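You operate a simulated robot arm through the tools that you are given. There is no shell and no other tool.

The job below is to be done with a simulated robot arm. You get a single attempt, and the scene is never put back.

## Task
Fold the clamped cream lipped blank further, to 90, and unclamp it.
Fine: set the fold machine's angle dial; let the green handle down before opening the clamp; the blank stays on the bed, the other lipped blank flat.
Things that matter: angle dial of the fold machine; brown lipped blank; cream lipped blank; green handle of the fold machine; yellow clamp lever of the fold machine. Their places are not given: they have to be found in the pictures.

The check looks at the end state, three seconds after you hand in, the way a careful person would. Anything else that was tipped, shoved, dropped, spilled or broken makes it a failure. Flat cloth is picked up by pressing the open fingertips on it (5 to 10 N) and closing them slowly along it; thin cloth reads only 2 to 8 mm in the jaws.

## Robot
A 7-joint arm with a two-finger parallel gripper, fixed in place. Base frame: the origin is at the foot of the arm, x ahead of it, y to its left, z up. Readings come in mm, degrees, newtons and seconds.
With the tool pointing down near the work surface it reaches from about 300 to 680 mm from the base axis. Its first joint turns from -66.0 to 66.0 degrees. Payload 1.57 kg.
The tool frame sits at the grasp point between the pads (the TCP): z along the fingers, y along the line on which they close. The tips reach 30 mm beyond it. The gripper opens to 110 mm. The fingers are 24 mm wide and 12 mm thick; the gripper's body (48 by 112 mm) begins 78 mm behind the TCP.
Orientation is that of the tool frame in the base frame, as [roll, pitch, yaw] about the fixed x, y, z axes, in that order (R = Rz(yaw) Ry(pitch) Rx(roll)). With the fingers straight down and closing along the base's y, the tool's x points along the base's -x, its y along +y and its z along -z.

## Interface
- The arm moves only by the tool move_arm. Its argument "rows" is a list of rows, each a list of 7 numbers: the shift along the tool's x, y, z in mm, then the turn, a rotation vector about the tool's x, y, z in degrees, then the gripper command, from -1 (shut) to 1 (fully open), values between in proportion. In form: [[dx, dy, dz, wx, wy, wz, claw], ...]. A call has 1 to 20 rows; each row shifts and turns the commanded pose from where the row before left it, along the tool's axes as they then stand. Rows are played at 5 a second. More than 50 mm and 8.6 degrees between two rows, or a gripper value outside its range, and nothing of the call is played. Where a pose cannot be reached the arm comes as near as it can. A force on the tool above 90 N (or 10 N above the force at the start of the call, whichever is more), or a blocked arm, ends the call early, and 0.2 s more pass. Each finger travels about 108 mm/s and halts on what it meets, pressing with about 26 N; the grip force reading is that of the motor and also rises with nothing between the fingers. The clock runs only during rows and for 0.2 s after the last one: add rows that do not move to give the fingers time. The reply holds the time, the measured pose of the TCP, the force on the tool along the base axes, the opening and the grip force, in the units named above and with some noise, with the torque about the TCP (base axes, N m) and any sound that the robot's microphone picked up, and new pictures: "show" is both (left out), scene, wrist or none.
- Cameras (640 x 400 px; columns grow to the right, rows downward): "scene" is fixed at [178.7, -406.7, 1405.7]; the picture's right is [0.60, -0.80, 0.00], its down [-0.44, -0.33, -0.84] and it looks along [0.67, 0.51, -0.55] (base axes); focal length 302 px, centre (320, 200). "wrist" rides on the gripper at [70, 16, -141] in the tool frame; the picture's right is [-0.23, 0.97, 0.00], its down [-0.85, -0.20, -0.48] and it looks along [-0.47, -0.11, 0.88] (tool axes); focal length 222 px, centre (320, 200).
- point_at(camera, pixels): for up to 12 pixels [column, row] of the newest picture of that camera ("zoom" is the newest enlarged one), the place [x, y, z] in the base frame of the surface seen there, good to about 2 mm. It takes no simulated time.
- enlarge(camera, box): a new picture of the part [left, top, right, bottom] of that camera's present view, enlarged. It takes no simulated time.
- finish_job(): hands the job in; it is judged then, once.

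Unless the task says otherwise, let go and move clear before handing in.

The tools are called as a command line: name --pt "numbers of a row" for each row, then --argument value for the rest, lists and objects as JSON in quotes. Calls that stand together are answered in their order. move_arm: Moves the arm, as the interface text tells. Its arguments: {"type":"object","properties":{"rows":{"type":"array","items":{"type":"array","items":{"type":"number"}}},"show":{"type":"string","enum":["both","scene","wrist","none"]}},"required":["rows"]} The other tools are called the same way: point_at (camera, pixels) gives the place of the surface under pixels of a picture; enlarge (camera, box) takes an enlarged picture of a part of a camera's view; finish_job () hands the job in.

At the start:

```text
time: 0.0
ee_pos: [415.2, -96.7, 1262.8]
ee_rot: [179.9, 0.0, -180.0]
ft_force: [0.6, -0.6, 0.7]
wrist_torque: [0.0, 0.03, 0.0]
opening: 110.1
grip_force: 0.1
```

scene: 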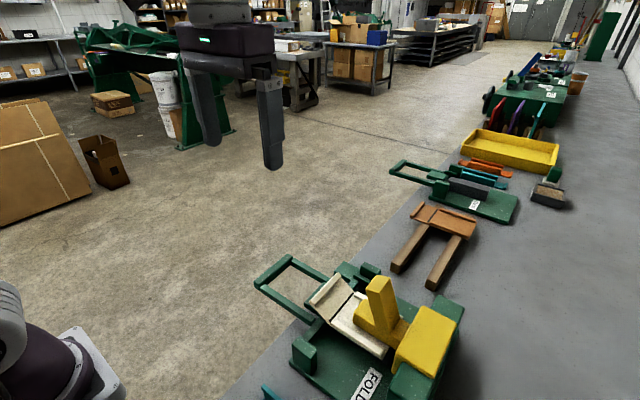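
wrist: 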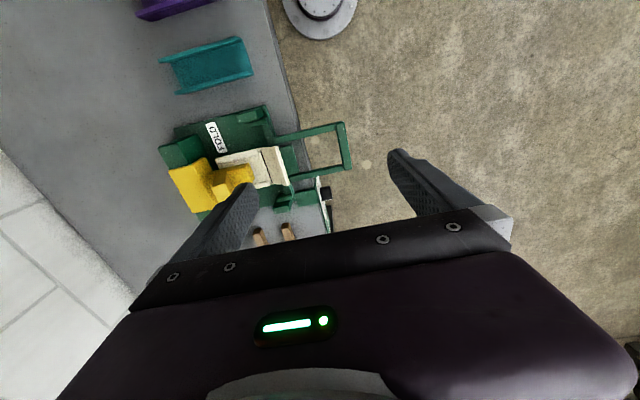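

The scene shows the fold machine at about (370,330) with a cream blank, yellow clamp lever and green handle at (290,280). The brown lipped blank is near (435,240). I'll enlarge both views to find the details.

enlarge --camera "scene" --box '[240, 230, 480, 400]'

enlarge --camera "wrist" --box '[140, 80, 380, 250]'

```text
2.35 times, centred on (360, 315) of scene
```

zoom: 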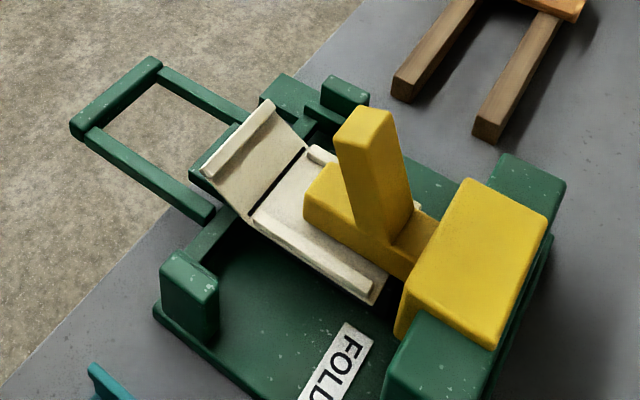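

```text
2.35 times, centred on (260, 165) of wrist
```

zoom: 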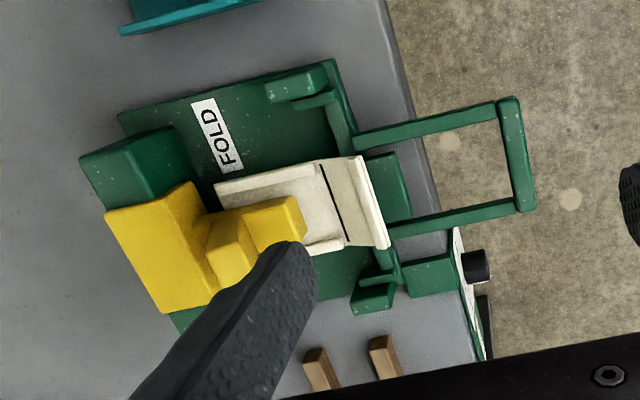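

The enlarged wrist picture shows a white dial plate with a black knob at zoom (470,265), on the near edge of the bench. I'll take positions of the key parts.

point_at --camera "zoom" --pixels '[[475, 265], [458, 260], [485, 330], [430, 275], [515, 110], [525, 200], [435, 220], [430, 128], [360, 180], [375, 235], [325, 200], [290, 210]]'

point_at --camera "scene" --pixels '[[377, 282], [384, 310], [430, 330], [455, 322], [292, 260], [270, 282], [325, 285], [312, 315], [370, 270], [305, 345], [325, 295], [345, 315]]'

```text
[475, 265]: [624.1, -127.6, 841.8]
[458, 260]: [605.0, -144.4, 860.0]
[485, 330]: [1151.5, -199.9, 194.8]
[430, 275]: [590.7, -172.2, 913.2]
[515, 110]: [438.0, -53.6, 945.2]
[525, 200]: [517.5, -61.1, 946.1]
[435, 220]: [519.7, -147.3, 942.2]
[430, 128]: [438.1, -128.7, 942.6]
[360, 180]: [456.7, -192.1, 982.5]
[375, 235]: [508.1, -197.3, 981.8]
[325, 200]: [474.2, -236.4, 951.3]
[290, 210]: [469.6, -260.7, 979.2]
```

```text
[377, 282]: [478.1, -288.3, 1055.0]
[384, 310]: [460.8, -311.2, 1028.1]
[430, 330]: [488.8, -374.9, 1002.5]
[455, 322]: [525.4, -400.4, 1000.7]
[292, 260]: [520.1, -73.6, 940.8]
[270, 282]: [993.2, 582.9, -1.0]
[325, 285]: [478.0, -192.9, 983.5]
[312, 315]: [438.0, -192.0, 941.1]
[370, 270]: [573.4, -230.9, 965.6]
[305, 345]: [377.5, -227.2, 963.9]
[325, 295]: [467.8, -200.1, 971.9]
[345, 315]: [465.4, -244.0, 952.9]
```

enlarge --camera "scene" --box '[370, 130, 580, 300]'

point_at --camera "scene" --pixels '[[60, 360], [90, 370], [20, 300], [210, 150], [270, 120], [460, 220], [430, 210], [400, 265], [440, 280], [360, 380], [500, 260], [330, 240]]'

point_at --camera "wrist" --pixels '[[320, 10], [300, 25], [290, 60], [205, 65], [100, 60], [320, 190], [325, 195], [330, 210], [318, 182], [240, 120], [190, 150], [195, 185]]'

```text
2.35 times, centred on (475, 215) of scene
```

zoom: 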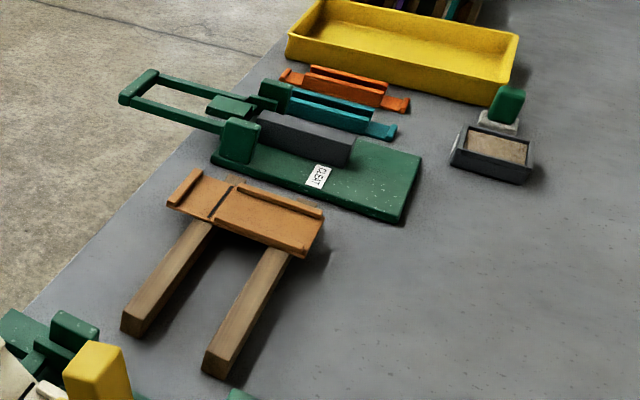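

```text
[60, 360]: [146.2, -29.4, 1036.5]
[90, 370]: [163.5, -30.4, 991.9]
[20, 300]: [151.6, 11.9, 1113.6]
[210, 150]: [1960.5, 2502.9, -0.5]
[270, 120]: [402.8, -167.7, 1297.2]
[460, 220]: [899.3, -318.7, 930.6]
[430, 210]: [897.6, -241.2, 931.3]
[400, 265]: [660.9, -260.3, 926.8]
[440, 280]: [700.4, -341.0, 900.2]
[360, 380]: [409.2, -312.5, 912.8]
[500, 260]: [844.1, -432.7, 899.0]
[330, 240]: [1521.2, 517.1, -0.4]
```

```text
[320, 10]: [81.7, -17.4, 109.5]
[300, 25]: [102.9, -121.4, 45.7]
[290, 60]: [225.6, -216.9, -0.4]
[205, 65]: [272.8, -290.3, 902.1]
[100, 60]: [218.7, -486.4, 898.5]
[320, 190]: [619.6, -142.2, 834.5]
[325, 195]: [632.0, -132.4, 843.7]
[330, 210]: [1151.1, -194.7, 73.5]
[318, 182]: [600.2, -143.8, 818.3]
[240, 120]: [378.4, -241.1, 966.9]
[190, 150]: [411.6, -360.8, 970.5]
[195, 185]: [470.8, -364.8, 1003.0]
```

Bench top is z≈900 with its front edge at y≈-150. The dial knob hangs on the front at about (615,-130,842). I'll move out in front of it and point the tool along -y to look at the dial.

move_arm --pt "-40 35 0 0 0 0 0" --pt "-40 35 0 0 0 0 0" --pt "-40 35 0 0 0 0 0" --pt "-40 35 0 0 0 0 0" --pt "-30 27 0 0 0 0 0" --pt "0 0 0 8.2 0 0 0" --pt "0 0 0 8.2 0 0 0" --pt "0 0 0 8.2 0 0 0" --pt "0 0 0 8.2 0 0 0" --pt "0 0 0 8.2 0 0 0" --pt "0 0 0 8.2 0 0 0" --pt "0 0 0 8.2 0 0 0" --pt "0 0 0 8.2 0 0 0" --pt "0 0 0 8.2 0 0 0" --pt "0 0 0 8.1 0 0 0" --pt "0 0 0 8.1 0 0 0"

```text
refused: row 1 steps farther than a row can; nothing moved
```

The call was refused because a row exceeded 50 mm. I'll use smaller steps for the same move.

move_arm --pt "-32 28 0 0 0 0 0" --pt "-32 28 0 0 0 0 0" --pt "-32 28 0 0 0 0 0" --pt "-32 28 0 0 0 0 0" --pt "-32 28 0 0 0 0 0" --pt "-30 27 0 0 0 0 0" --pt "0 0 0 8.2 0 0 0" --pt "0 0 0 8.2 0 0 0" --pt "0 0 0 8.2 0 0 0" --pt "0 0 0 8.2 0 0 0" --pt "0 0 0 8.2 0 0 0" --pt "0 0 0 8.2 0 0 0" --pt "0 0 0 8.2 0 0 0" --pt "0 0 0 8.2 0 0 0" --pt "0 0 0 8.2 0 0 0" --pt "0 0 0 8.1 0 0 0" --pt "0 0 0 8.1 0 0 0"

```text
time: 3.6
ee_pos: [542.4, 52.9, 1258.7]
ee_rot: [-89.9, -0.1, -179.9]
ft_force: [-0.2, 0.5, -1.2]
wrist_torque: [-0.01, -0.02, 0.0]
opening: 55.0
grip_force: 0.1
out of reach, approached as far as the arm can: row 5, 6
```

scene: 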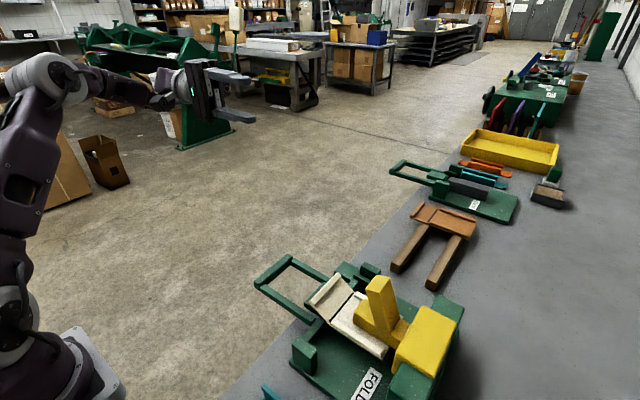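
wrist: 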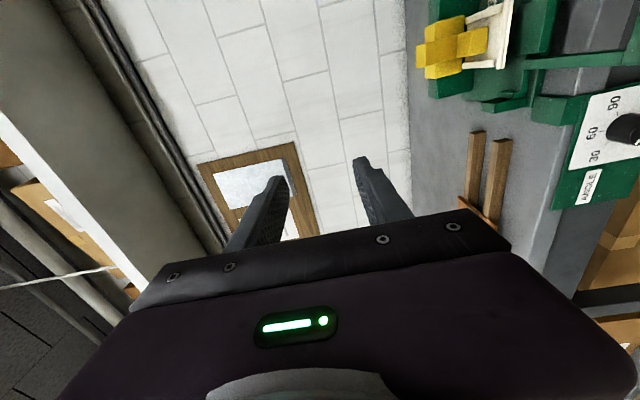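

The wrist view now shows the dial at the right edge, with scale marks 30, 60, 90 and a black knob at (630,128). I'll go down and roll the tool so that the picture is upright.

move_arm --pt "-12 45 0 0 0 0 0" --pt "-12 45 0 0 0 0 0" --pt "-12 45 0 0 0 0 0" --pt "-12 45 0 0 0 0 0" --pt "-12 45 0 0 0 0 0" --pt "-12 45 0 0 0 0 0" --pt "0 0 0 0 0 -8.2 0" --pt "0 0 0 0 0 -8.2 0" --pt "0 0 0 0 0 -8.2 0" --pt "0 0 0 0 0 -8.2 0" --pt "0 0 0 0 0 -8.2 0" --pt "0 0 0 0 0 -8.2 0" --pt "0 0 0 0 0 -8.2 0" --pt "0 0 0 0 0 -8.2 0" --pt "0 0 0 0 0 -8.2 0" --pt "0 0 0 0 0 -8.1 0" --pt "0 0 0 0 0 -8.1 0"

```text
time: 7.2
ee_pos: [605.9, 59.3, 996.7]
ee_rot: [86.9, -89.8, 3.0]
ft_force: [0.2, 0.0, -0.6]
wrist_torque: [-0.02, 0.0, 0.03]
opening: 55.0
grip_force: 0.2
out of reach, approached as far as the arm can: row 6
```

scene: 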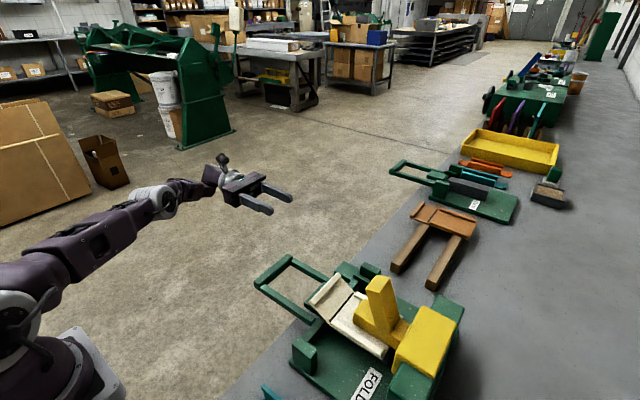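
wrist: 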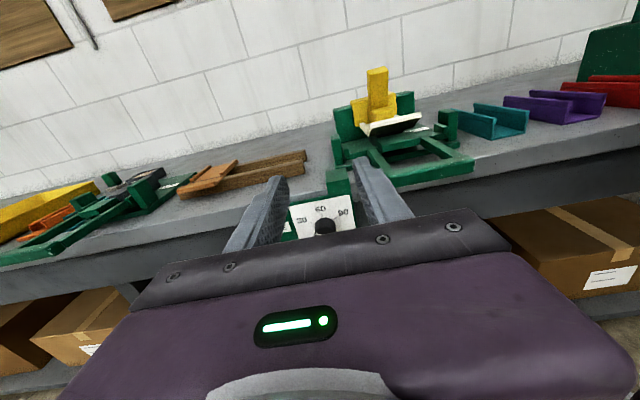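

The upright picture shows the dial between the fingers near (322,215). I'll enlarge it.

enlarge --camera "wrist" --box '[260, 160, 390, 250]'

enlarge --camera "wrist" --box '[310, 50, 490, 200]'

point_at --camera "wrist" --pixels '[[322, 226], [330, 224], [318, 210], [300, 220], [345, 215], [340, 185], [378, 80], [400, 122], [445, 125], [350, 120], [405, 102], [450, 160]]'

```text
4.44 times, centred on (325, 205) of wrist
```

zoom: 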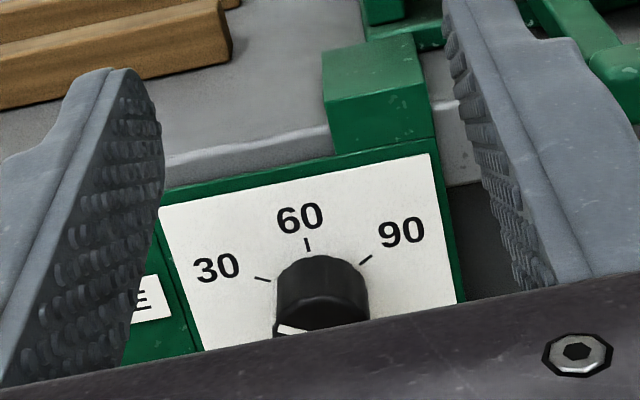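

```text
2.67 times, centred on (400, 125) of wrist
```

zoom: 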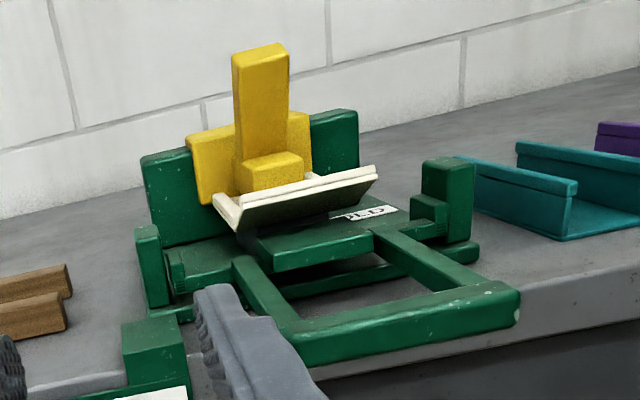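

```text
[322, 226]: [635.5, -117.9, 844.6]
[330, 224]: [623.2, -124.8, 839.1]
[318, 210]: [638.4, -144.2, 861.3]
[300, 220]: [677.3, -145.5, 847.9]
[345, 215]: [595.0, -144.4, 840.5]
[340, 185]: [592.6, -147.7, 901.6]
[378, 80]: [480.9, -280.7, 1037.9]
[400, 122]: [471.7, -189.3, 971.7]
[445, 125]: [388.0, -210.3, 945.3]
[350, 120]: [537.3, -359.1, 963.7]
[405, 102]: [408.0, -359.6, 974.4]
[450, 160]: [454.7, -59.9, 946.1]
```

The dial reads 30 (left), 60 (top), 90 (right). The white pointer on the knob is partly hidden behind the gripper body. I'll lower the tool by 100 mm to see the knob's face.

move_arm --pt "-35 0 0 0 0 0 0" --pt "-35 0 0 0 0 0 0" --pt "-35 0 0 0 0 0 0" --pt "-15 0 0 0 0 0 0" --pt "0 0 0 0 0 0 0" --show "wrist"

```text
time: 8.4
ee_pos: [580.0, 60.9, 914.9]
ee_rot: [174.4, -89.7, -83.9]
ft_force: [-1.3, -0.9, 0.4]
wrist_torque: [0.0, -0.01, -0.03]
opening: 55.2
grip_force: 0.3
out of reach, approached as far as the arm can: row 1, 2, 3
```

wrist: 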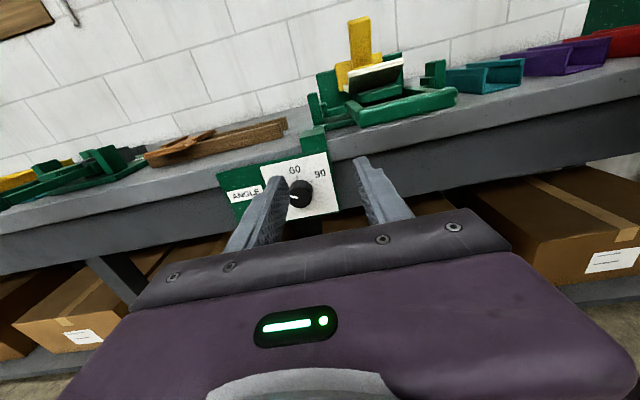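

enlarge --camera "wrist" --box '[220, 130, 370, 230]'

point_at --camera "wrist" --pixels '[[301, 194], [308, 190], [300, 184], [290, 196], [303, 205], [295, 170], [320, 173], [325, 205], [312, 140], [300, 200]]'

```text
4.00 times, centred on (295, 180) of wrist
```

zoom: 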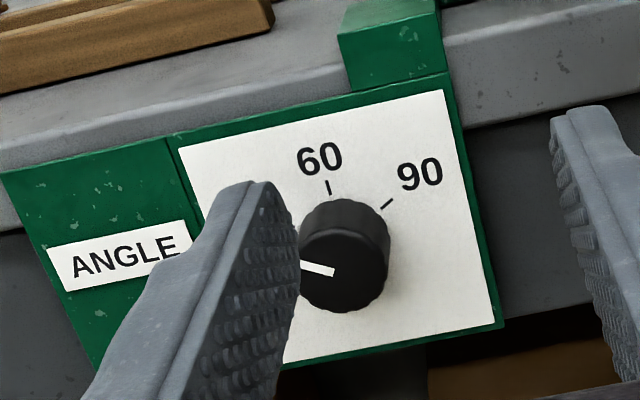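

```text
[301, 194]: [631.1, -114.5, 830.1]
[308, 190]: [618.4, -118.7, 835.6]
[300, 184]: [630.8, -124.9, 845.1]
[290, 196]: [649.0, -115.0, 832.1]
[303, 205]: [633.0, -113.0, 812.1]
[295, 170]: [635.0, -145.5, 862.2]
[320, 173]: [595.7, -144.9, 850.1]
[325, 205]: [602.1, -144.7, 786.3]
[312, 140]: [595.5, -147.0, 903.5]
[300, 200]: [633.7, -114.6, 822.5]
```

point_at --camera "zoom" --pixels '[[328, 187], [386, 204], [334, 271], [303, 264], [345, 311], [372, 275], [340, 232], [388, 255], [320, 205], [440, 95], [185, 155], [345, 205]]'

```text
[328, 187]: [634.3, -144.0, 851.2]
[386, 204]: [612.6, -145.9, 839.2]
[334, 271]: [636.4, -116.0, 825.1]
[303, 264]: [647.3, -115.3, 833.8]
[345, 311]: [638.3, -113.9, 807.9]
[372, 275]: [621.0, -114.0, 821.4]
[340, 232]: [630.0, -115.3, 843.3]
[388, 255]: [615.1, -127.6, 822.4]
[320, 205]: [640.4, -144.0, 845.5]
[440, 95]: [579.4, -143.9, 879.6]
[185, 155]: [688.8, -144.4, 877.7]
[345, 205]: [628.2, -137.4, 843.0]
```

The pointer is at the 30 mark. The knob's centre is about (634,-114,827), about 38 mm across, and the 90 mark is 120° clockwise from the pointer. I'll move to a pre-grasp in front of the knob with the jaws wider.

move_arm --pt "-10 -8 24 0 0 0 0.45" --pt "-18 -11 24 0 0 0 0.45" --pt "-20 -11 24 0 0 0 0.45" --pt "-20 -12 24 0 0 0 0.45" --pt "-20 -12 25 0 0 0 0.45" --pt "0 0 0 0 0 0 0.45" --show "both"

```text
time: 9.8
ee_pos: [606.3, -53.7, 854.3]
ee_rot: [170.4, -90.0, -80.4]
ft_force: [0.1, 0.9, 0.0]
wrist_torque: [0.01, 0.01, -0.05]
opening: 79.7
grip_force: 0.0
out of reach, approached as far as the arm can: row 2, 3, 4, 5
```

scene: 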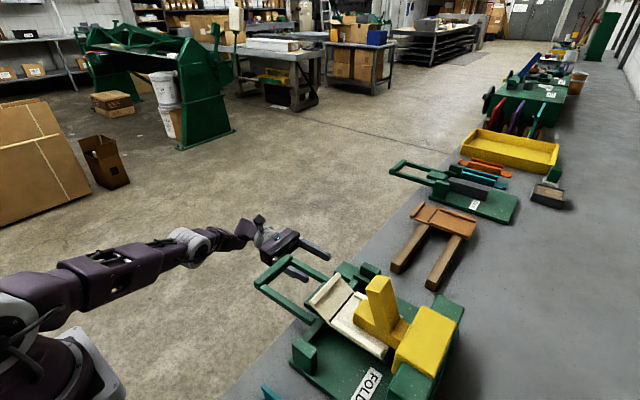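
wrist: 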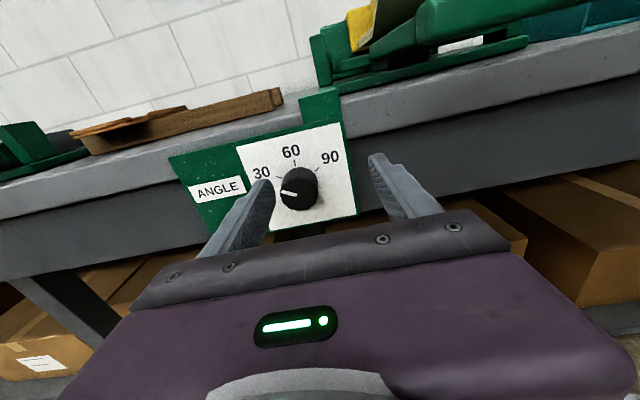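

The arm is at its reach limit with the tool level ((606,-54,854) instead of (634,-60,827)). Tilting the tool 25° nose-down brings the wrist nearer. I'll do that first, then move to the knob's axis.

move_arm --pt "0 0 -8 0 -8.4 0 0.45" --pt "0 0 0 0 -8.3 0 0.45" --pt "0 0 0 0 -8.3 0 0.45" --pt "-6 -14 8 0 0 0 0.45" --pt "-11 -14 8 0 0 0 0.45" --pt "0 0 0 0 0 0 0.45" --show "both"

```text
time: 11.2
ee_pos: [632.4, -51.7, 832.3]
ee_rot: [-179.8, -65.0, -90.1]
ft_force: [0.1, 0.0, -0.1]
wrist_torque: [0.03, 0.02, 0.0]
opening: 79.8
grip_force: 0.0
```

scene: 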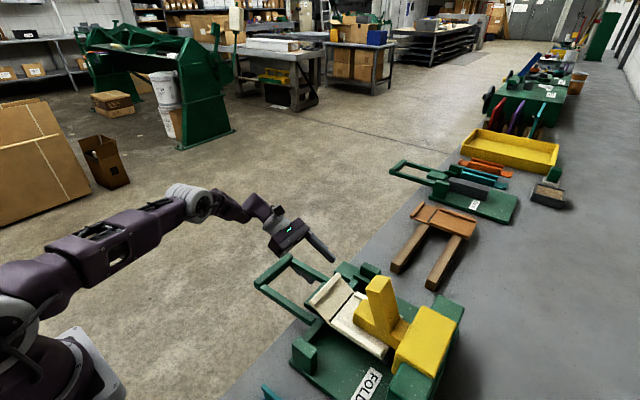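
wrist: 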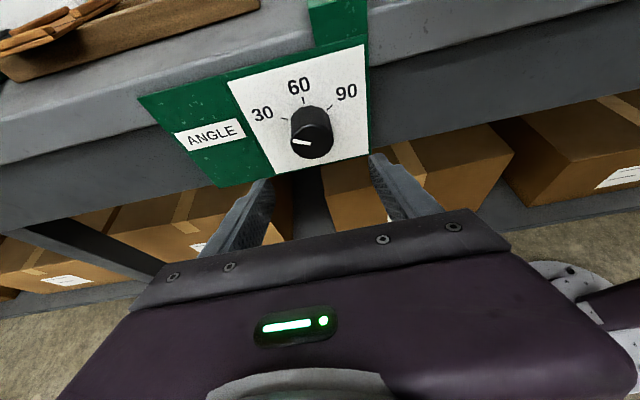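

The arm reached (632,-52,832) with the 25° tilt, and the dial is fully visible at (310,130). I'll measure the knob again.

enlarge --camera "wrist" --box '[230, 60, 380, 180]'

```text
3.33 times, centred on (305, 120) of wrist
```

zoom: 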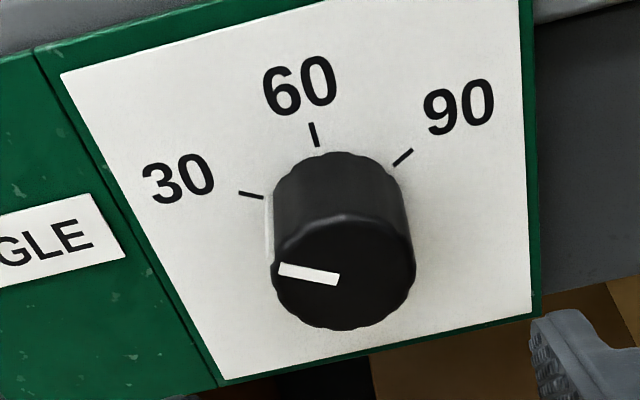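

point_at --camera "zoom" --pixels '[[338, 280], [280, 267], [342, 326], [345, 220], [276, 280], [411, 268], [314, 135], [402, 158], [250, 195], [310, 275], [380, 300], [345, 180]]'

```text
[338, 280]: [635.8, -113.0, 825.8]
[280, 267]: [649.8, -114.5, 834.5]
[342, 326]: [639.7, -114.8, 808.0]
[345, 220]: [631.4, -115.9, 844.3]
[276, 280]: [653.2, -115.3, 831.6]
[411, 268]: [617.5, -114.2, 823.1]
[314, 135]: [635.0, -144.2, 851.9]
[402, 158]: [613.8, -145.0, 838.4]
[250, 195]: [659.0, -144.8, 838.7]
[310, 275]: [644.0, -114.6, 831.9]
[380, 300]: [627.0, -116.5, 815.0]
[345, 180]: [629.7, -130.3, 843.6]
```

The knob's axis is at x≈635.5, z≈826, and the 90 tick is 120° clockwise from the pointer. I'll advance so the fingers straddle the knob.

move_arm --pt "6 -1 17.3 0 0 0 0.45" --pt "6 -1 17.3 0 0 0 0.45" --pt "5.6 -1.1 17.3 0 0 0 0.45" --pt "0 0 0 0 0 0 0.45" --show "wrist"

```text
time: 12.2
ee_pos: [636.5, -107.5, 828.3]
ee_rot: [-180.0, -65.0, -90.0]
ft_force: [-0.6, -0.2, -0.8]
wrist_torque: [0.0, 0.0, -0.02]
opening: 79.6
grip_force: 0.0
```

wrist: 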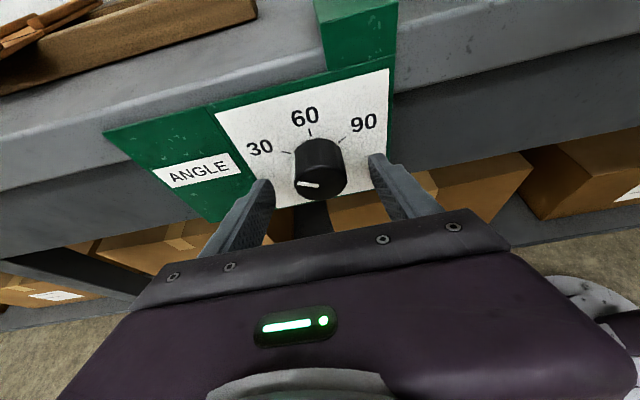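

point_at --camera "wrist" --pixels '[[264, 184], [374, 160], [268, 195], [380, 165], [318, 185], [320, 160], [258, 190], [384, 170]]'

enlarge --camera "wrist" --box '[230, 80, 410, 220]'

```text
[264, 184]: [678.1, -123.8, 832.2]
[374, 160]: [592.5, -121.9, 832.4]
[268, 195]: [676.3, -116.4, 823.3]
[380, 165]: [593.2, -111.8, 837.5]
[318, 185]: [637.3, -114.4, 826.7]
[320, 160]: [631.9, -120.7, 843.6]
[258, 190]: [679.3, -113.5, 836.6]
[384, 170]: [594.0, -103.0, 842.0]
```

```text
2.86 times, centred on (320, 150) of wrist
```

zoom: 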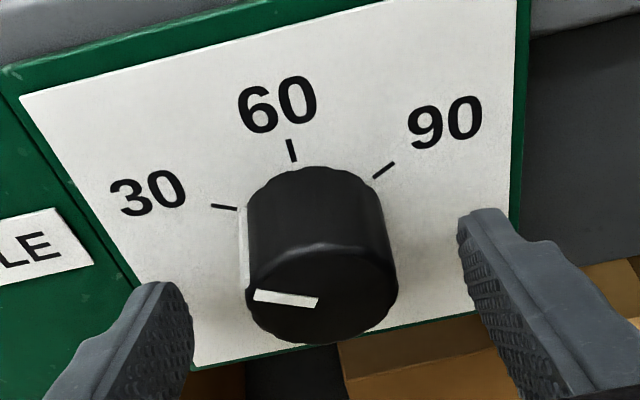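

The fingers straddle the knob evenly (x 592 to 678 about 635). I'll make a small correction and close on the knob.

move_arm --pt "-0.5 0.8 3 0 0 0 0.45" --pt "0 0 0 0 0 0 0" --pt "0 0 0 0 0 0 -0.3" --pt "0 0 0 0 0 0 -0.6" --pt "0 0 0 0 0 0 -0.6" --pt "0 0 0 0 0 0 -0.6" --show "wrist"

```text
time: 13.6
ee_pos: [634.7, -109.7, 825.0]
ee_rot: [-180.0, -65.0, -90.0]
ft_force: [-2.1, -1.1, 1.6]
wrist_torque: [0.02, 0.0, 0.2]
opening: 38.8
grip_force: 44.8
```

wrist: 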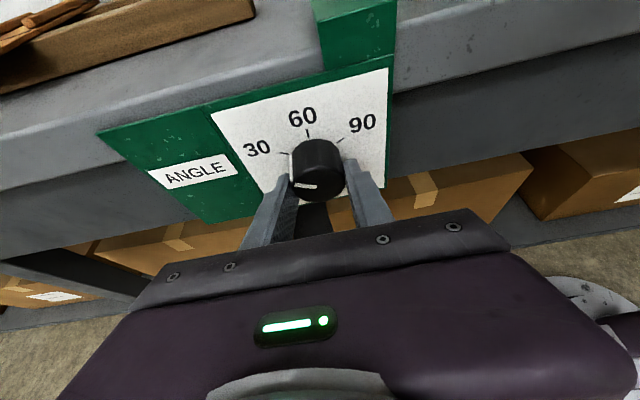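

The knob is gripped (opening 38.8 mm, 45 N). I'll turn it 40° clockwise about the knob's own axis and look.

move_arm --pt "0 0 0 2.536 0 5.438 -0.6" --pt "0 0 0 2.536 0 5.438 -0.6" --pt "0 0 0 2.536 0 5.438 -0.6" --pt "0 0 0 2.536 0 5.438 -0.6" --pt "0 0 0 2.536 0 5.438 -0.6" --pt "0 0 0 2.536 0 5.438 -0.6" --pt "0 0 0 1.69 0 3.625 -0.6" --pt "0 0 0 0 0 0 -0.6" --show "wrist"

```text
time: 15.4
ee_pos: [636.0, -109.6, 824.8]
ee_rot: [-116.6, -43.8, -144.1]
ft_force: [0.6, -0.6, 5.8]
wrist_torque: [-0.3, 0.01, 0.38]
opening: 39.2
grip_force: 44.3
```

wrist: 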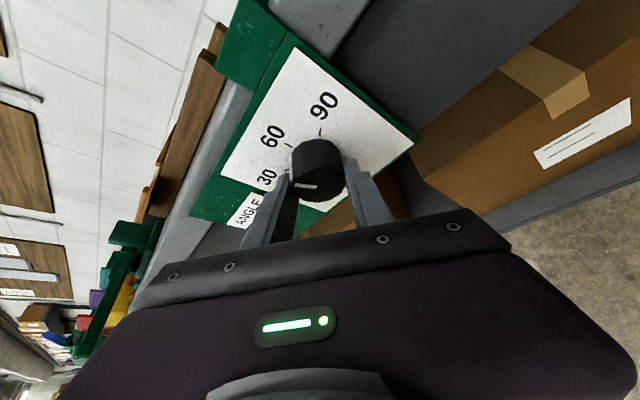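

The pointer moved with the fingers (still at (308,185) while the plate turned). I'll continue another 60°.

move_arm --pt "0 0 0 2.536 0 5.438 -0.6" --pt "0 0 0 2.536 0 5.438 -0.6" --pt "0 0 0 2.536 0 5.438 -0.6" --pt "0 0 0 2.536 0 5.438 -0.6" --pt "0 0 0 2.536 0 5.438 -0.6" --pt "0 0 0 2.536 0 5.438 -0.6" --pt "0 0 0 2.536 0 5.438 -0.6" --pt "0 0 0 2.536 0 5.438 -0.6" --pt "0 0 0 2.536 0 5.438 -0.6" --pt "0 0 0 2.536 0 5.438 -0.6" --pt "0 0 0 0 0 0 -0.6" --show "wrist"

```text
time: 17.8
ee_pos: [634.6, -109.9, 826.8]
ee_rot: [-85.6, 9.1, -154.6]
ft_force: [17.2, -8.1, 15.8]
wrist_torque: [-0.66, -0.01, 0.44]
opening: 38.8
grip_force: 44.7
```

wrist: 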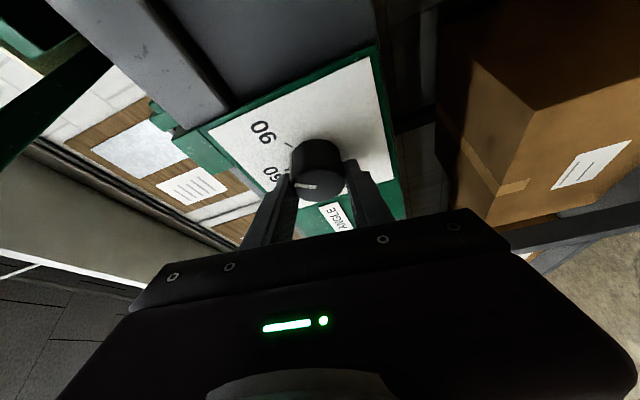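

The pointer is now about 20° short of the 90 tick and the side load is moderate (25 N). I'll turn the last 20°.

move_arm --pt "0 0 0 2.113 0 4.53 -0.6" --pt "0 0 0 2.113 0 4.53 -0.6" --pt "0 0 0 2.113 0 4.53 -0.6" --pt "0 0 0 2.113 0 4.53 -0.6" --pt "0 0 0 0 0 0 -0.6" --pt "0 0 0 0 0 0 -0.6" --show "wrist"

enlarge --camera "wrist" --box '[220, 80, 410, 230]'

```text
time: 19.2
ee_pos: [633.7, -109.9, 826.6]
ee_rot: [-76.1, 27.0, -151.5]
ft_force: [18.6, -7.8, 26.8]
wrist_torque: [-0.74, -0.01, 0.31]
opening: 39.1
grip_force: 44.6
```

wrist: 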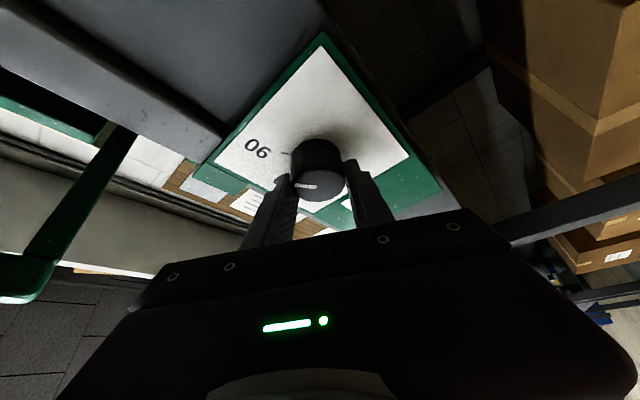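

```text
2.67 times, centred on (315, 155) of wrist
```

zoom: 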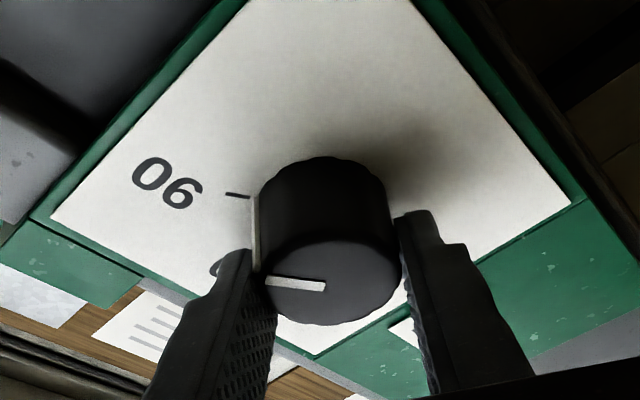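

point_at --camera "zoom" --pixels '[[248, 196], [228, 194], [238, 195], [322, 287], [296, 284], [272, 281], [335, 322], [335, 240], [390, 280], [335, 282]]'

```text
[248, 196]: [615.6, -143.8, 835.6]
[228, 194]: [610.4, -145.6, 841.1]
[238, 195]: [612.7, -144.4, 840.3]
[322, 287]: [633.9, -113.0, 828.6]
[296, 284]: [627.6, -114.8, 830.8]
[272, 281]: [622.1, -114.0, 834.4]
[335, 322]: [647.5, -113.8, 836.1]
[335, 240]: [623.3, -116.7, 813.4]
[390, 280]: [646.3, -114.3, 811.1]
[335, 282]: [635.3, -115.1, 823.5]
```

The pointer (622,834)→(634,828) now lines up with the 90 tick at (613,840). I'll release the knob and back off along +y.

move_arm --pt "0 0 0 0 0 0 -0.2" --pt "0 0 0 0 0 0 0.1" --pt "0 0 0 0 0 0 0.2" --pt "0 0 0 0 0 0 0.2" --pt "-6 0 -13 0 0 0 0.2" --pt "-8.4 0 -18.1 0 0 0 0.2" --pt "-8.4 0 -18.1 0 0 0 0.2" --pt "0 0 0 0 0 0 0.2" --show "both"

enlarge --camera "wrist" --box '[220, 50, 410, 200]'

```text
time: 21.0
ee_pos: [633.9, -55.4, 825.2]
ee_rot: [-76.2, 27.0, -151.6]
ft_force: [-0.4, -0.7, 0.1]
wrist_torque: [-0.01, 0.01, 0.03]
opening: 65.9
grip_force: 0.0
```

scene: 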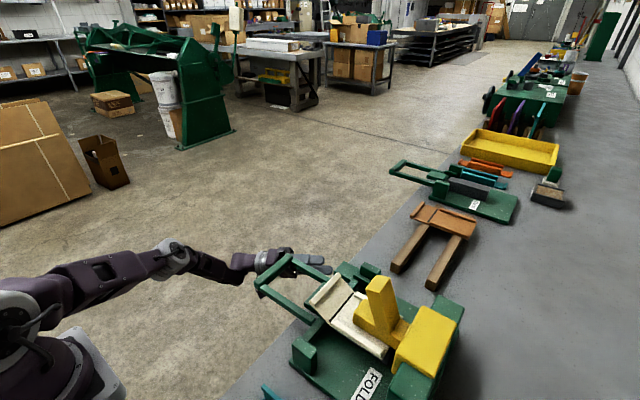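
wrist: 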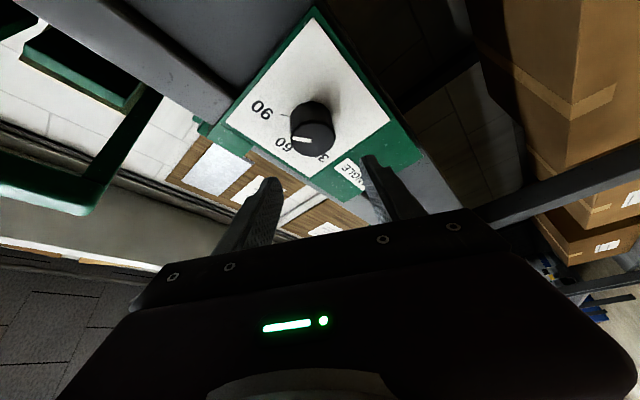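

```text
2.67 times, centred on (315, 125) of wrist
```

zoom: 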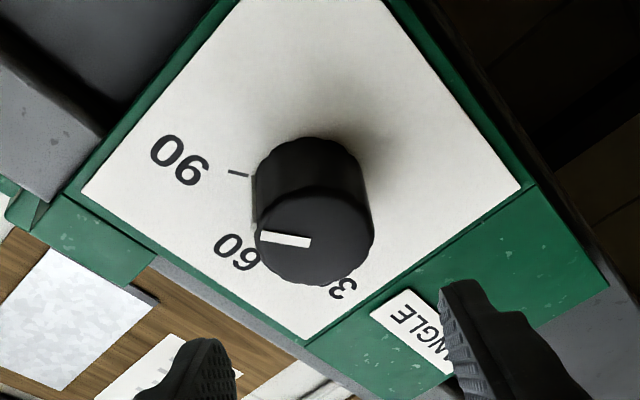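

point_at --camera "zoom" --pixels '[[238, 174], [246, 175], [230, 172], [310, 242], [287, 239], [262, 236], [312, 284], [318, 197], [373, 240], [255, 236]]'

```text
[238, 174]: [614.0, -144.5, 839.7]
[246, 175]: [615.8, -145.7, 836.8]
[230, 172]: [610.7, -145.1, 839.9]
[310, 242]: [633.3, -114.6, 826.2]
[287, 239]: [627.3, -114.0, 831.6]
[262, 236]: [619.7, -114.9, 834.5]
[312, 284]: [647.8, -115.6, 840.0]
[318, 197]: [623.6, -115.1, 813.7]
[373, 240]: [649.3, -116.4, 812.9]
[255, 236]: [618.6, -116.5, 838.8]
```

The knob pointer reads 90 (its line at 31° matches the tick at 32°). Next I'll back away to the left, straighten the tool so that it points along -y with the jaws closing vertically, and look at the handle and hinge.

move_arm --pt "9.8 -14.6 -22.9 0 0 0 0.2" --pt "9.8 -14.6 -22.9 0 0 0 0.2" --pt "9.8 -14.6 -22.9 0 0 0 0.2" --pt "0 0 0 -3.17 0 -6.8 0.2" --pt "0 0 0 -3.17 0 -6.8 0.2" --pt "0 0 0 -3.17 0 -6.8 0.2" --pt "0 0 0 -3.17 0 -6.8 0.2" --pt "0 0 0 0 8.33 0 0.2" --pt "0 0 0 0 8.33 0 0.2" --pt "0 0 0 0 8.34 0 0.2" --pt "27.3 -27.5 -10.8 0 0 0 0.2" --pt "27.3 -27.5 -10.8 0 0 0 0.2" --pt "27.3 -27.5 -10.8 0 0 0 0.2" --pt "27.3 -27.5 -10.8 0 0 0 0.2" --pt "27.3 -27.5 -10.8 0 0 0 0.2" --pt "27.3 -27.5 -10.8 0 0 0 0.2" --show "both"

```text
time: 24.4
ee_pos: [400.8, 58.9, 999.2]
ee_rot: [-89.8, 0.1, -180.0]
ft_force: [0.0, -0.6, 0.0]
wrist_torque: [-0.01, -0.01, -0.01]
opening: 66.2
grip_force: 0.0
```

scene: 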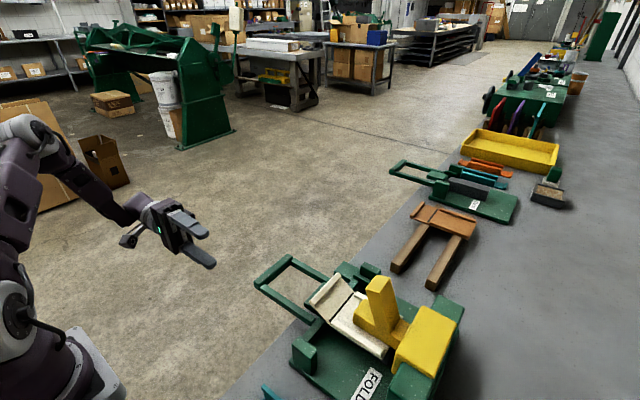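
wrist: 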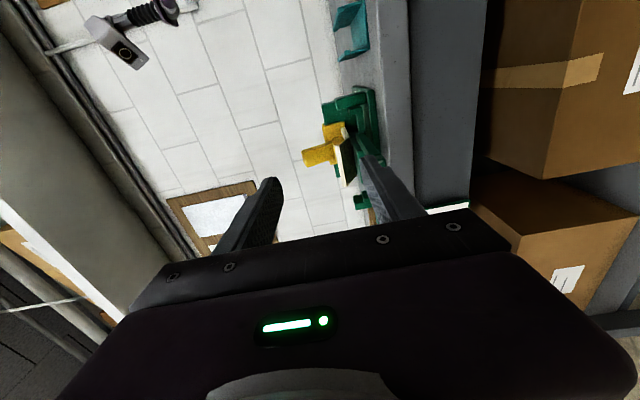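

enlarge --camera "wrist" --box '[290, 70, 400, 220]'

enlarge --camera "scene" --box '[245, 240, 405, 345]'

```text
2.67 times, centred on (345, 145) of wrist
```

zoom: 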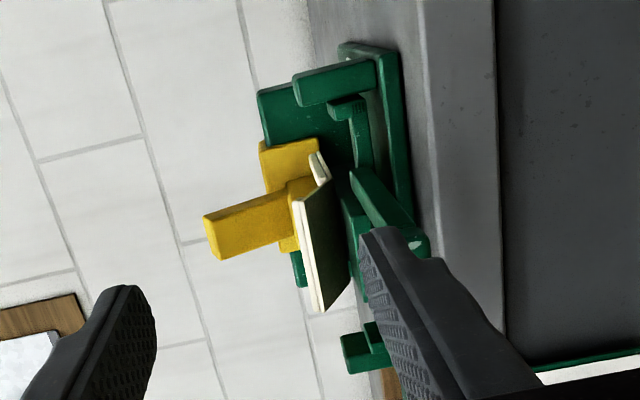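

```text
3.81 times, centred on (325, 292) of scene
```

zoom: 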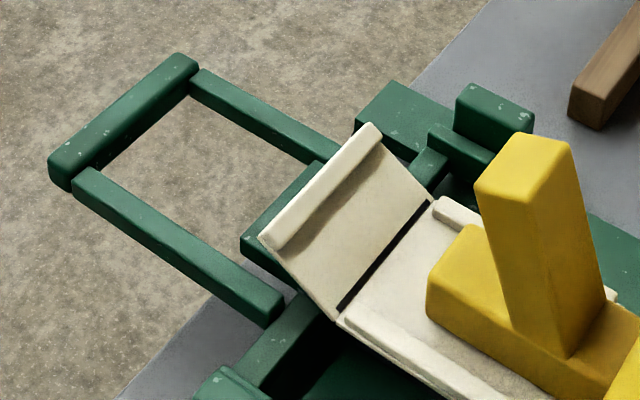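

point_at --camera "zoom" --pixels '[[60, 162], [185, 62], [192, 72], [80, 178], [275, 312], [335, 158], [280, 345], [430, 165], [230, 378], [495, 100], [342, 305], [428, 205]]'

point_at --camera "scene" --pixels '[[311, 303], [340, 274], [312, 293], [302, 294], [270, 283], [262, 278], [260, 284], [292, 258], [294, 264], [320, 338], [371, 275], [296, 300]]'

```text
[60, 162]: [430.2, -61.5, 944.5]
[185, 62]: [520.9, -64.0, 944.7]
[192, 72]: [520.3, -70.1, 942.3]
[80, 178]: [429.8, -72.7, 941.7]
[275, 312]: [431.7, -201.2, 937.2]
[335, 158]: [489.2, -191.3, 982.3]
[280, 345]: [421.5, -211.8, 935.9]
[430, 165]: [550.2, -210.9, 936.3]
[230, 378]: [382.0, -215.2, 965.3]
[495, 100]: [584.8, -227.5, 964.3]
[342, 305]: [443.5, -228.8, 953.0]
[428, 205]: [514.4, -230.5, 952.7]
```

```text
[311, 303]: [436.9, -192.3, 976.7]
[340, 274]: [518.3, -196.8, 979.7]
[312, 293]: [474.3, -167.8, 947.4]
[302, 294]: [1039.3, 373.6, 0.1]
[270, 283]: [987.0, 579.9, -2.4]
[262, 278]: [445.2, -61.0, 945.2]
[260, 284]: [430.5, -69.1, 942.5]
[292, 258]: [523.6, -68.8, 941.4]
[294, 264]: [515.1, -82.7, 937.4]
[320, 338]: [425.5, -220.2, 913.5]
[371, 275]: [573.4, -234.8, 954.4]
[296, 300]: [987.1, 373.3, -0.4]
```

The crease/hinge line is at y≈-229, z≈952. The handle bar spans x 430–522 at y≈-52 to -70, with its top at z≈945. I'll move to just in front of the bar with the jaws above and below it.

move_arm --pt "-19.3 16 12 0 0 0 0.2" --pt "-19.3 16 12 0 0 0 0.2" --pt "-19.3 16 12 0 0 0 0.2" --pt "-19.3 16 12 0 0 0 0.2" --pt "0 0 0 0 0 0 0.2" --show "both"

enlarge --camera "wrist" --box '[230, 70, 430, 240]'

```text
time: 25.6
ee_pos: [479.4, 9.7, 935.2]
ee_rot: [-90.0, 0.0, 180.0]
ft_force: [-0.6, -0.1, -0.5]
wrist_torque: [-0.01, 0.01, 0.02]
opening: 65.9
grip_force: 0.0
```

scene: 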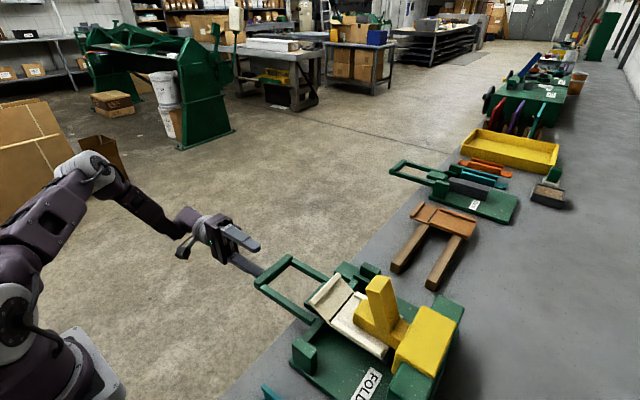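
wrist: 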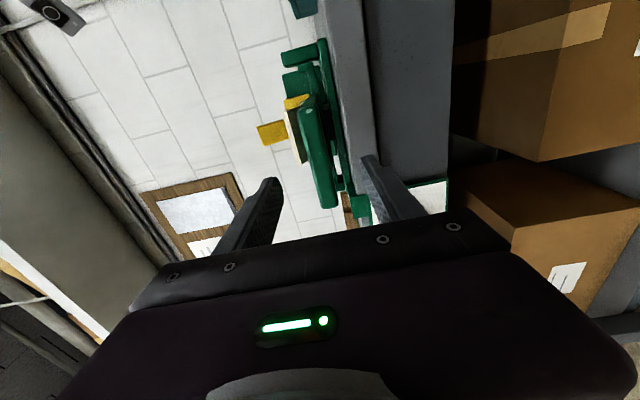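

```text
2.35 times, centred on (330, 155) of wrist
```

zoom: 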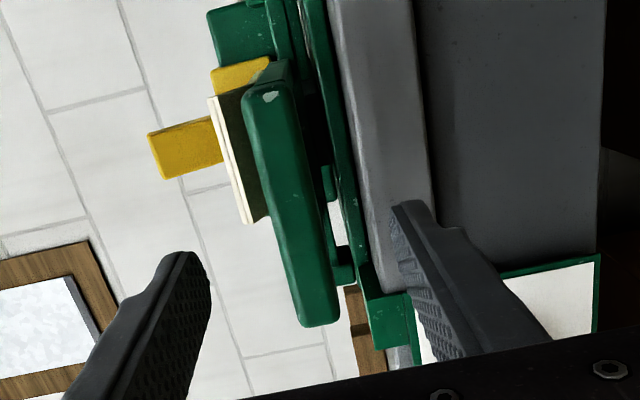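

point_at --camera "zoom" --pixels '[[275, 200], [305, 200], [290, 200], [268, 120], [293, 120], [295, 300], [330, 300], [268, 90], [318, 324], [180, 260], [405, 210], [264, 200]]'

```text
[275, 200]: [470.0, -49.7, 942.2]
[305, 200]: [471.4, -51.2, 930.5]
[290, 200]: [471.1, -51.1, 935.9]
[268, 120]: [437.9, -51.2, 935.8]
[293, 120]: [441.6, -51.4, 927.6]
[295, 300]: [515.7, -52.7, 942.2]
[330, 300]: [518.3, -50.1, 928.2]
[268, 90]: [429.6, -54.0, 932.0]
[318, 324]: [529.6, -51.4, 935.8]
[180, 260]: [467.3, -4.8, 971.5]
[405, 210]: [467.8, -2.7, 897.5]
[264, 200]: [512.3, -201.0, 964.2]
```

The bar is about 19 mm square with its centre at (478,-61,935.5), and the tool is level with it. I'll advance so the bar sits between the pads, then close to a loose cage.

move_arm --pt "0 0 24 0 0 0 0.2" --pt "0 0 24 0 0 0 0.2" --pt "0 0 23 0 0 0 0.2" --pt "0 0 0 0 0 0 -0.2" --pt "0 0 0 0 0 0 -0.52" --pt "0 0 0 0 0 0 -0.52" --show "both"

```text
time: 27.0
ee_pos: [477.5, -59.2, 934.7]
ee_rot: [-89.9, 0.0, -179.9]
ft_force: [-0.1, -1.1, 0.1]
wrist_torque: [0.01, 0.0, 0.01]
opening: 26.4
grip_force: 0.0
```

scene: 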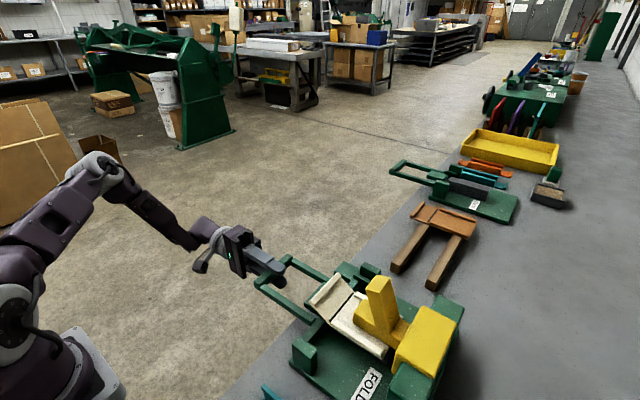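
wrist: 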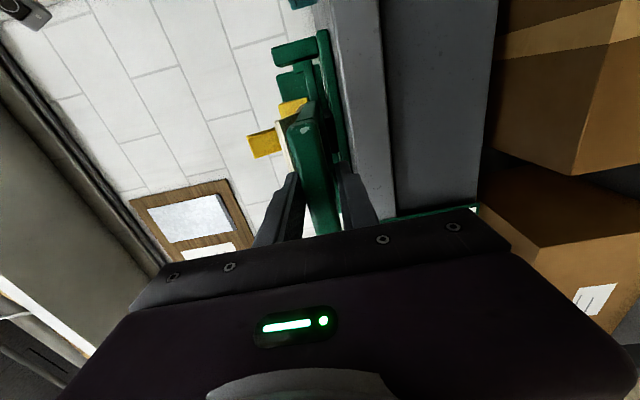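

The bar is caged (opening 26 mm, no force). I'll begin raising the handle along the arc about the hinge, 24° first.

move_arm --pt "0 -11.9 -0.8 -4 0 0 -0.52" --pt "0 -11.9 -0.8 -4 0 0 -0.52" --pt "0 -11.9 -0.8 -4 0 0 -0.52" --pt "0 -11.9 -0.8 -4 0 0 -0.52" --pt "0 -11.9 -0.8 -4 0 0 -0.52" --pt "0 -11.9 -0.8 -4 0 0 -0.52" --pt "0 0 0 0 0 0 -0.52" --show "both"

enlarge --camera "scene" --box '[220, 210, 460, 360]'

```text
time: 28.6
ee_pos: [478.3, -67.0, 1005.9]
ee_rot: [-114.1, 0.1, -180.0]
ft_force: [-0.8, 1.6, -2.5]
wrist_torque: [-0.03, 0.01, -0.02]
opening: 29.1
grip_force: 1.4
```

scene: 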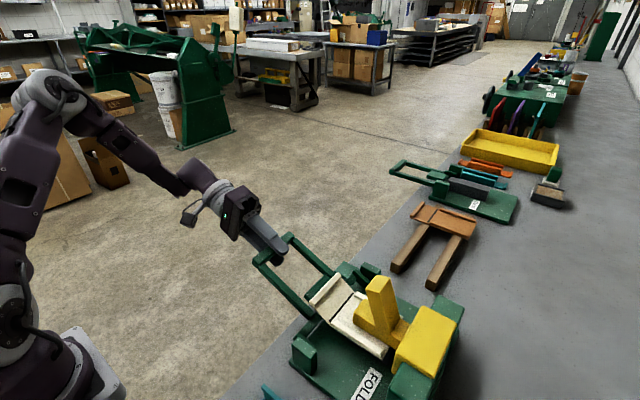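
wrist: 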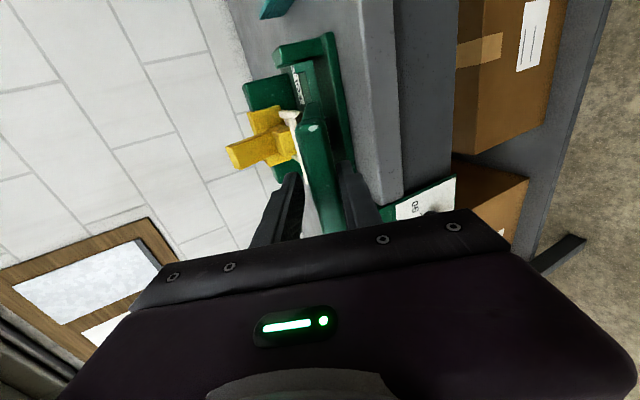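

```text
2.67 times, centred on (340, 285) of scene
```

zoom: 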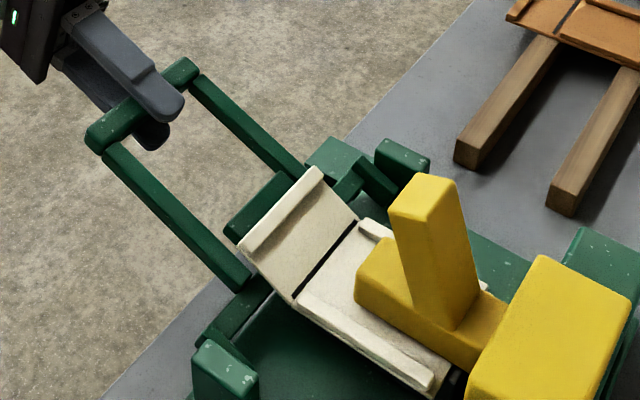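

The handle rises with almost no force. I'll continue 28° more.

move_arm --pt "0 -11.9 -0.8 -4 0 0 -0.52" --pt "0 -11.9 -0.8 -4 0 0 -0.52" --pt "0 -11.9 -0.8 -4 0 0 -0.52" --pt "0 -11.9 -0.8 -4 0 0 -0.52" --pt "0 -11.9 -0.8 -4 0 0 -0.52" --pt "0 -11.9 -0.8 -4 0 0 -0.52" --pt "0 -11.9 -0.8 -4 0 0 -0.52" --pt "0 0 0 0 0 0 -0.52" --show "both"

enlarge --camera "scene" --box '[220, 190, 460, 360]'

```text
time: 30.4
ee_pos: [479.1, -111.5, 1076.7]
ee_rot: [-142.0, 0.0, 180.0]
ft_force: [-0.6, 2.9, -2.2]
wrist_torque: [0.01, 0.04, -0.03]
opening: 28.6
grip_force: 1.3
```

scene: 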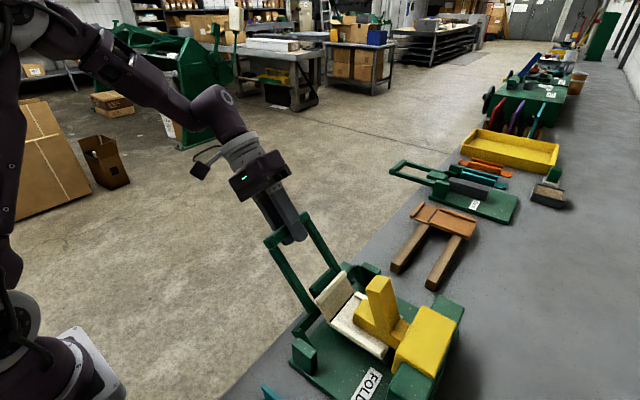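
wrist: 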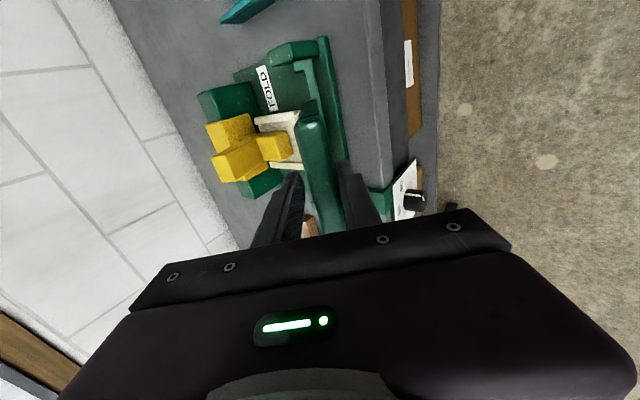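

```text
2.35 times, centred on (340, 275) of scene
```

zoom: 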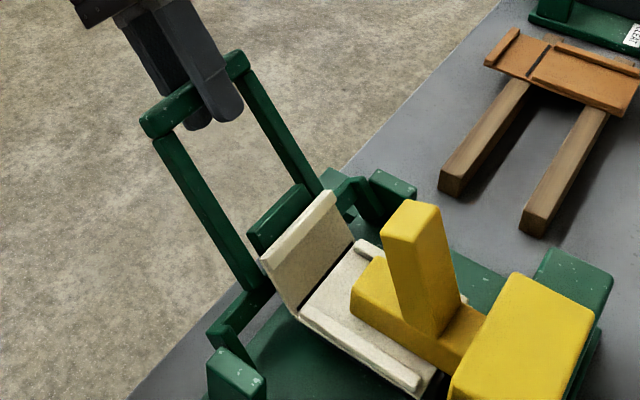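

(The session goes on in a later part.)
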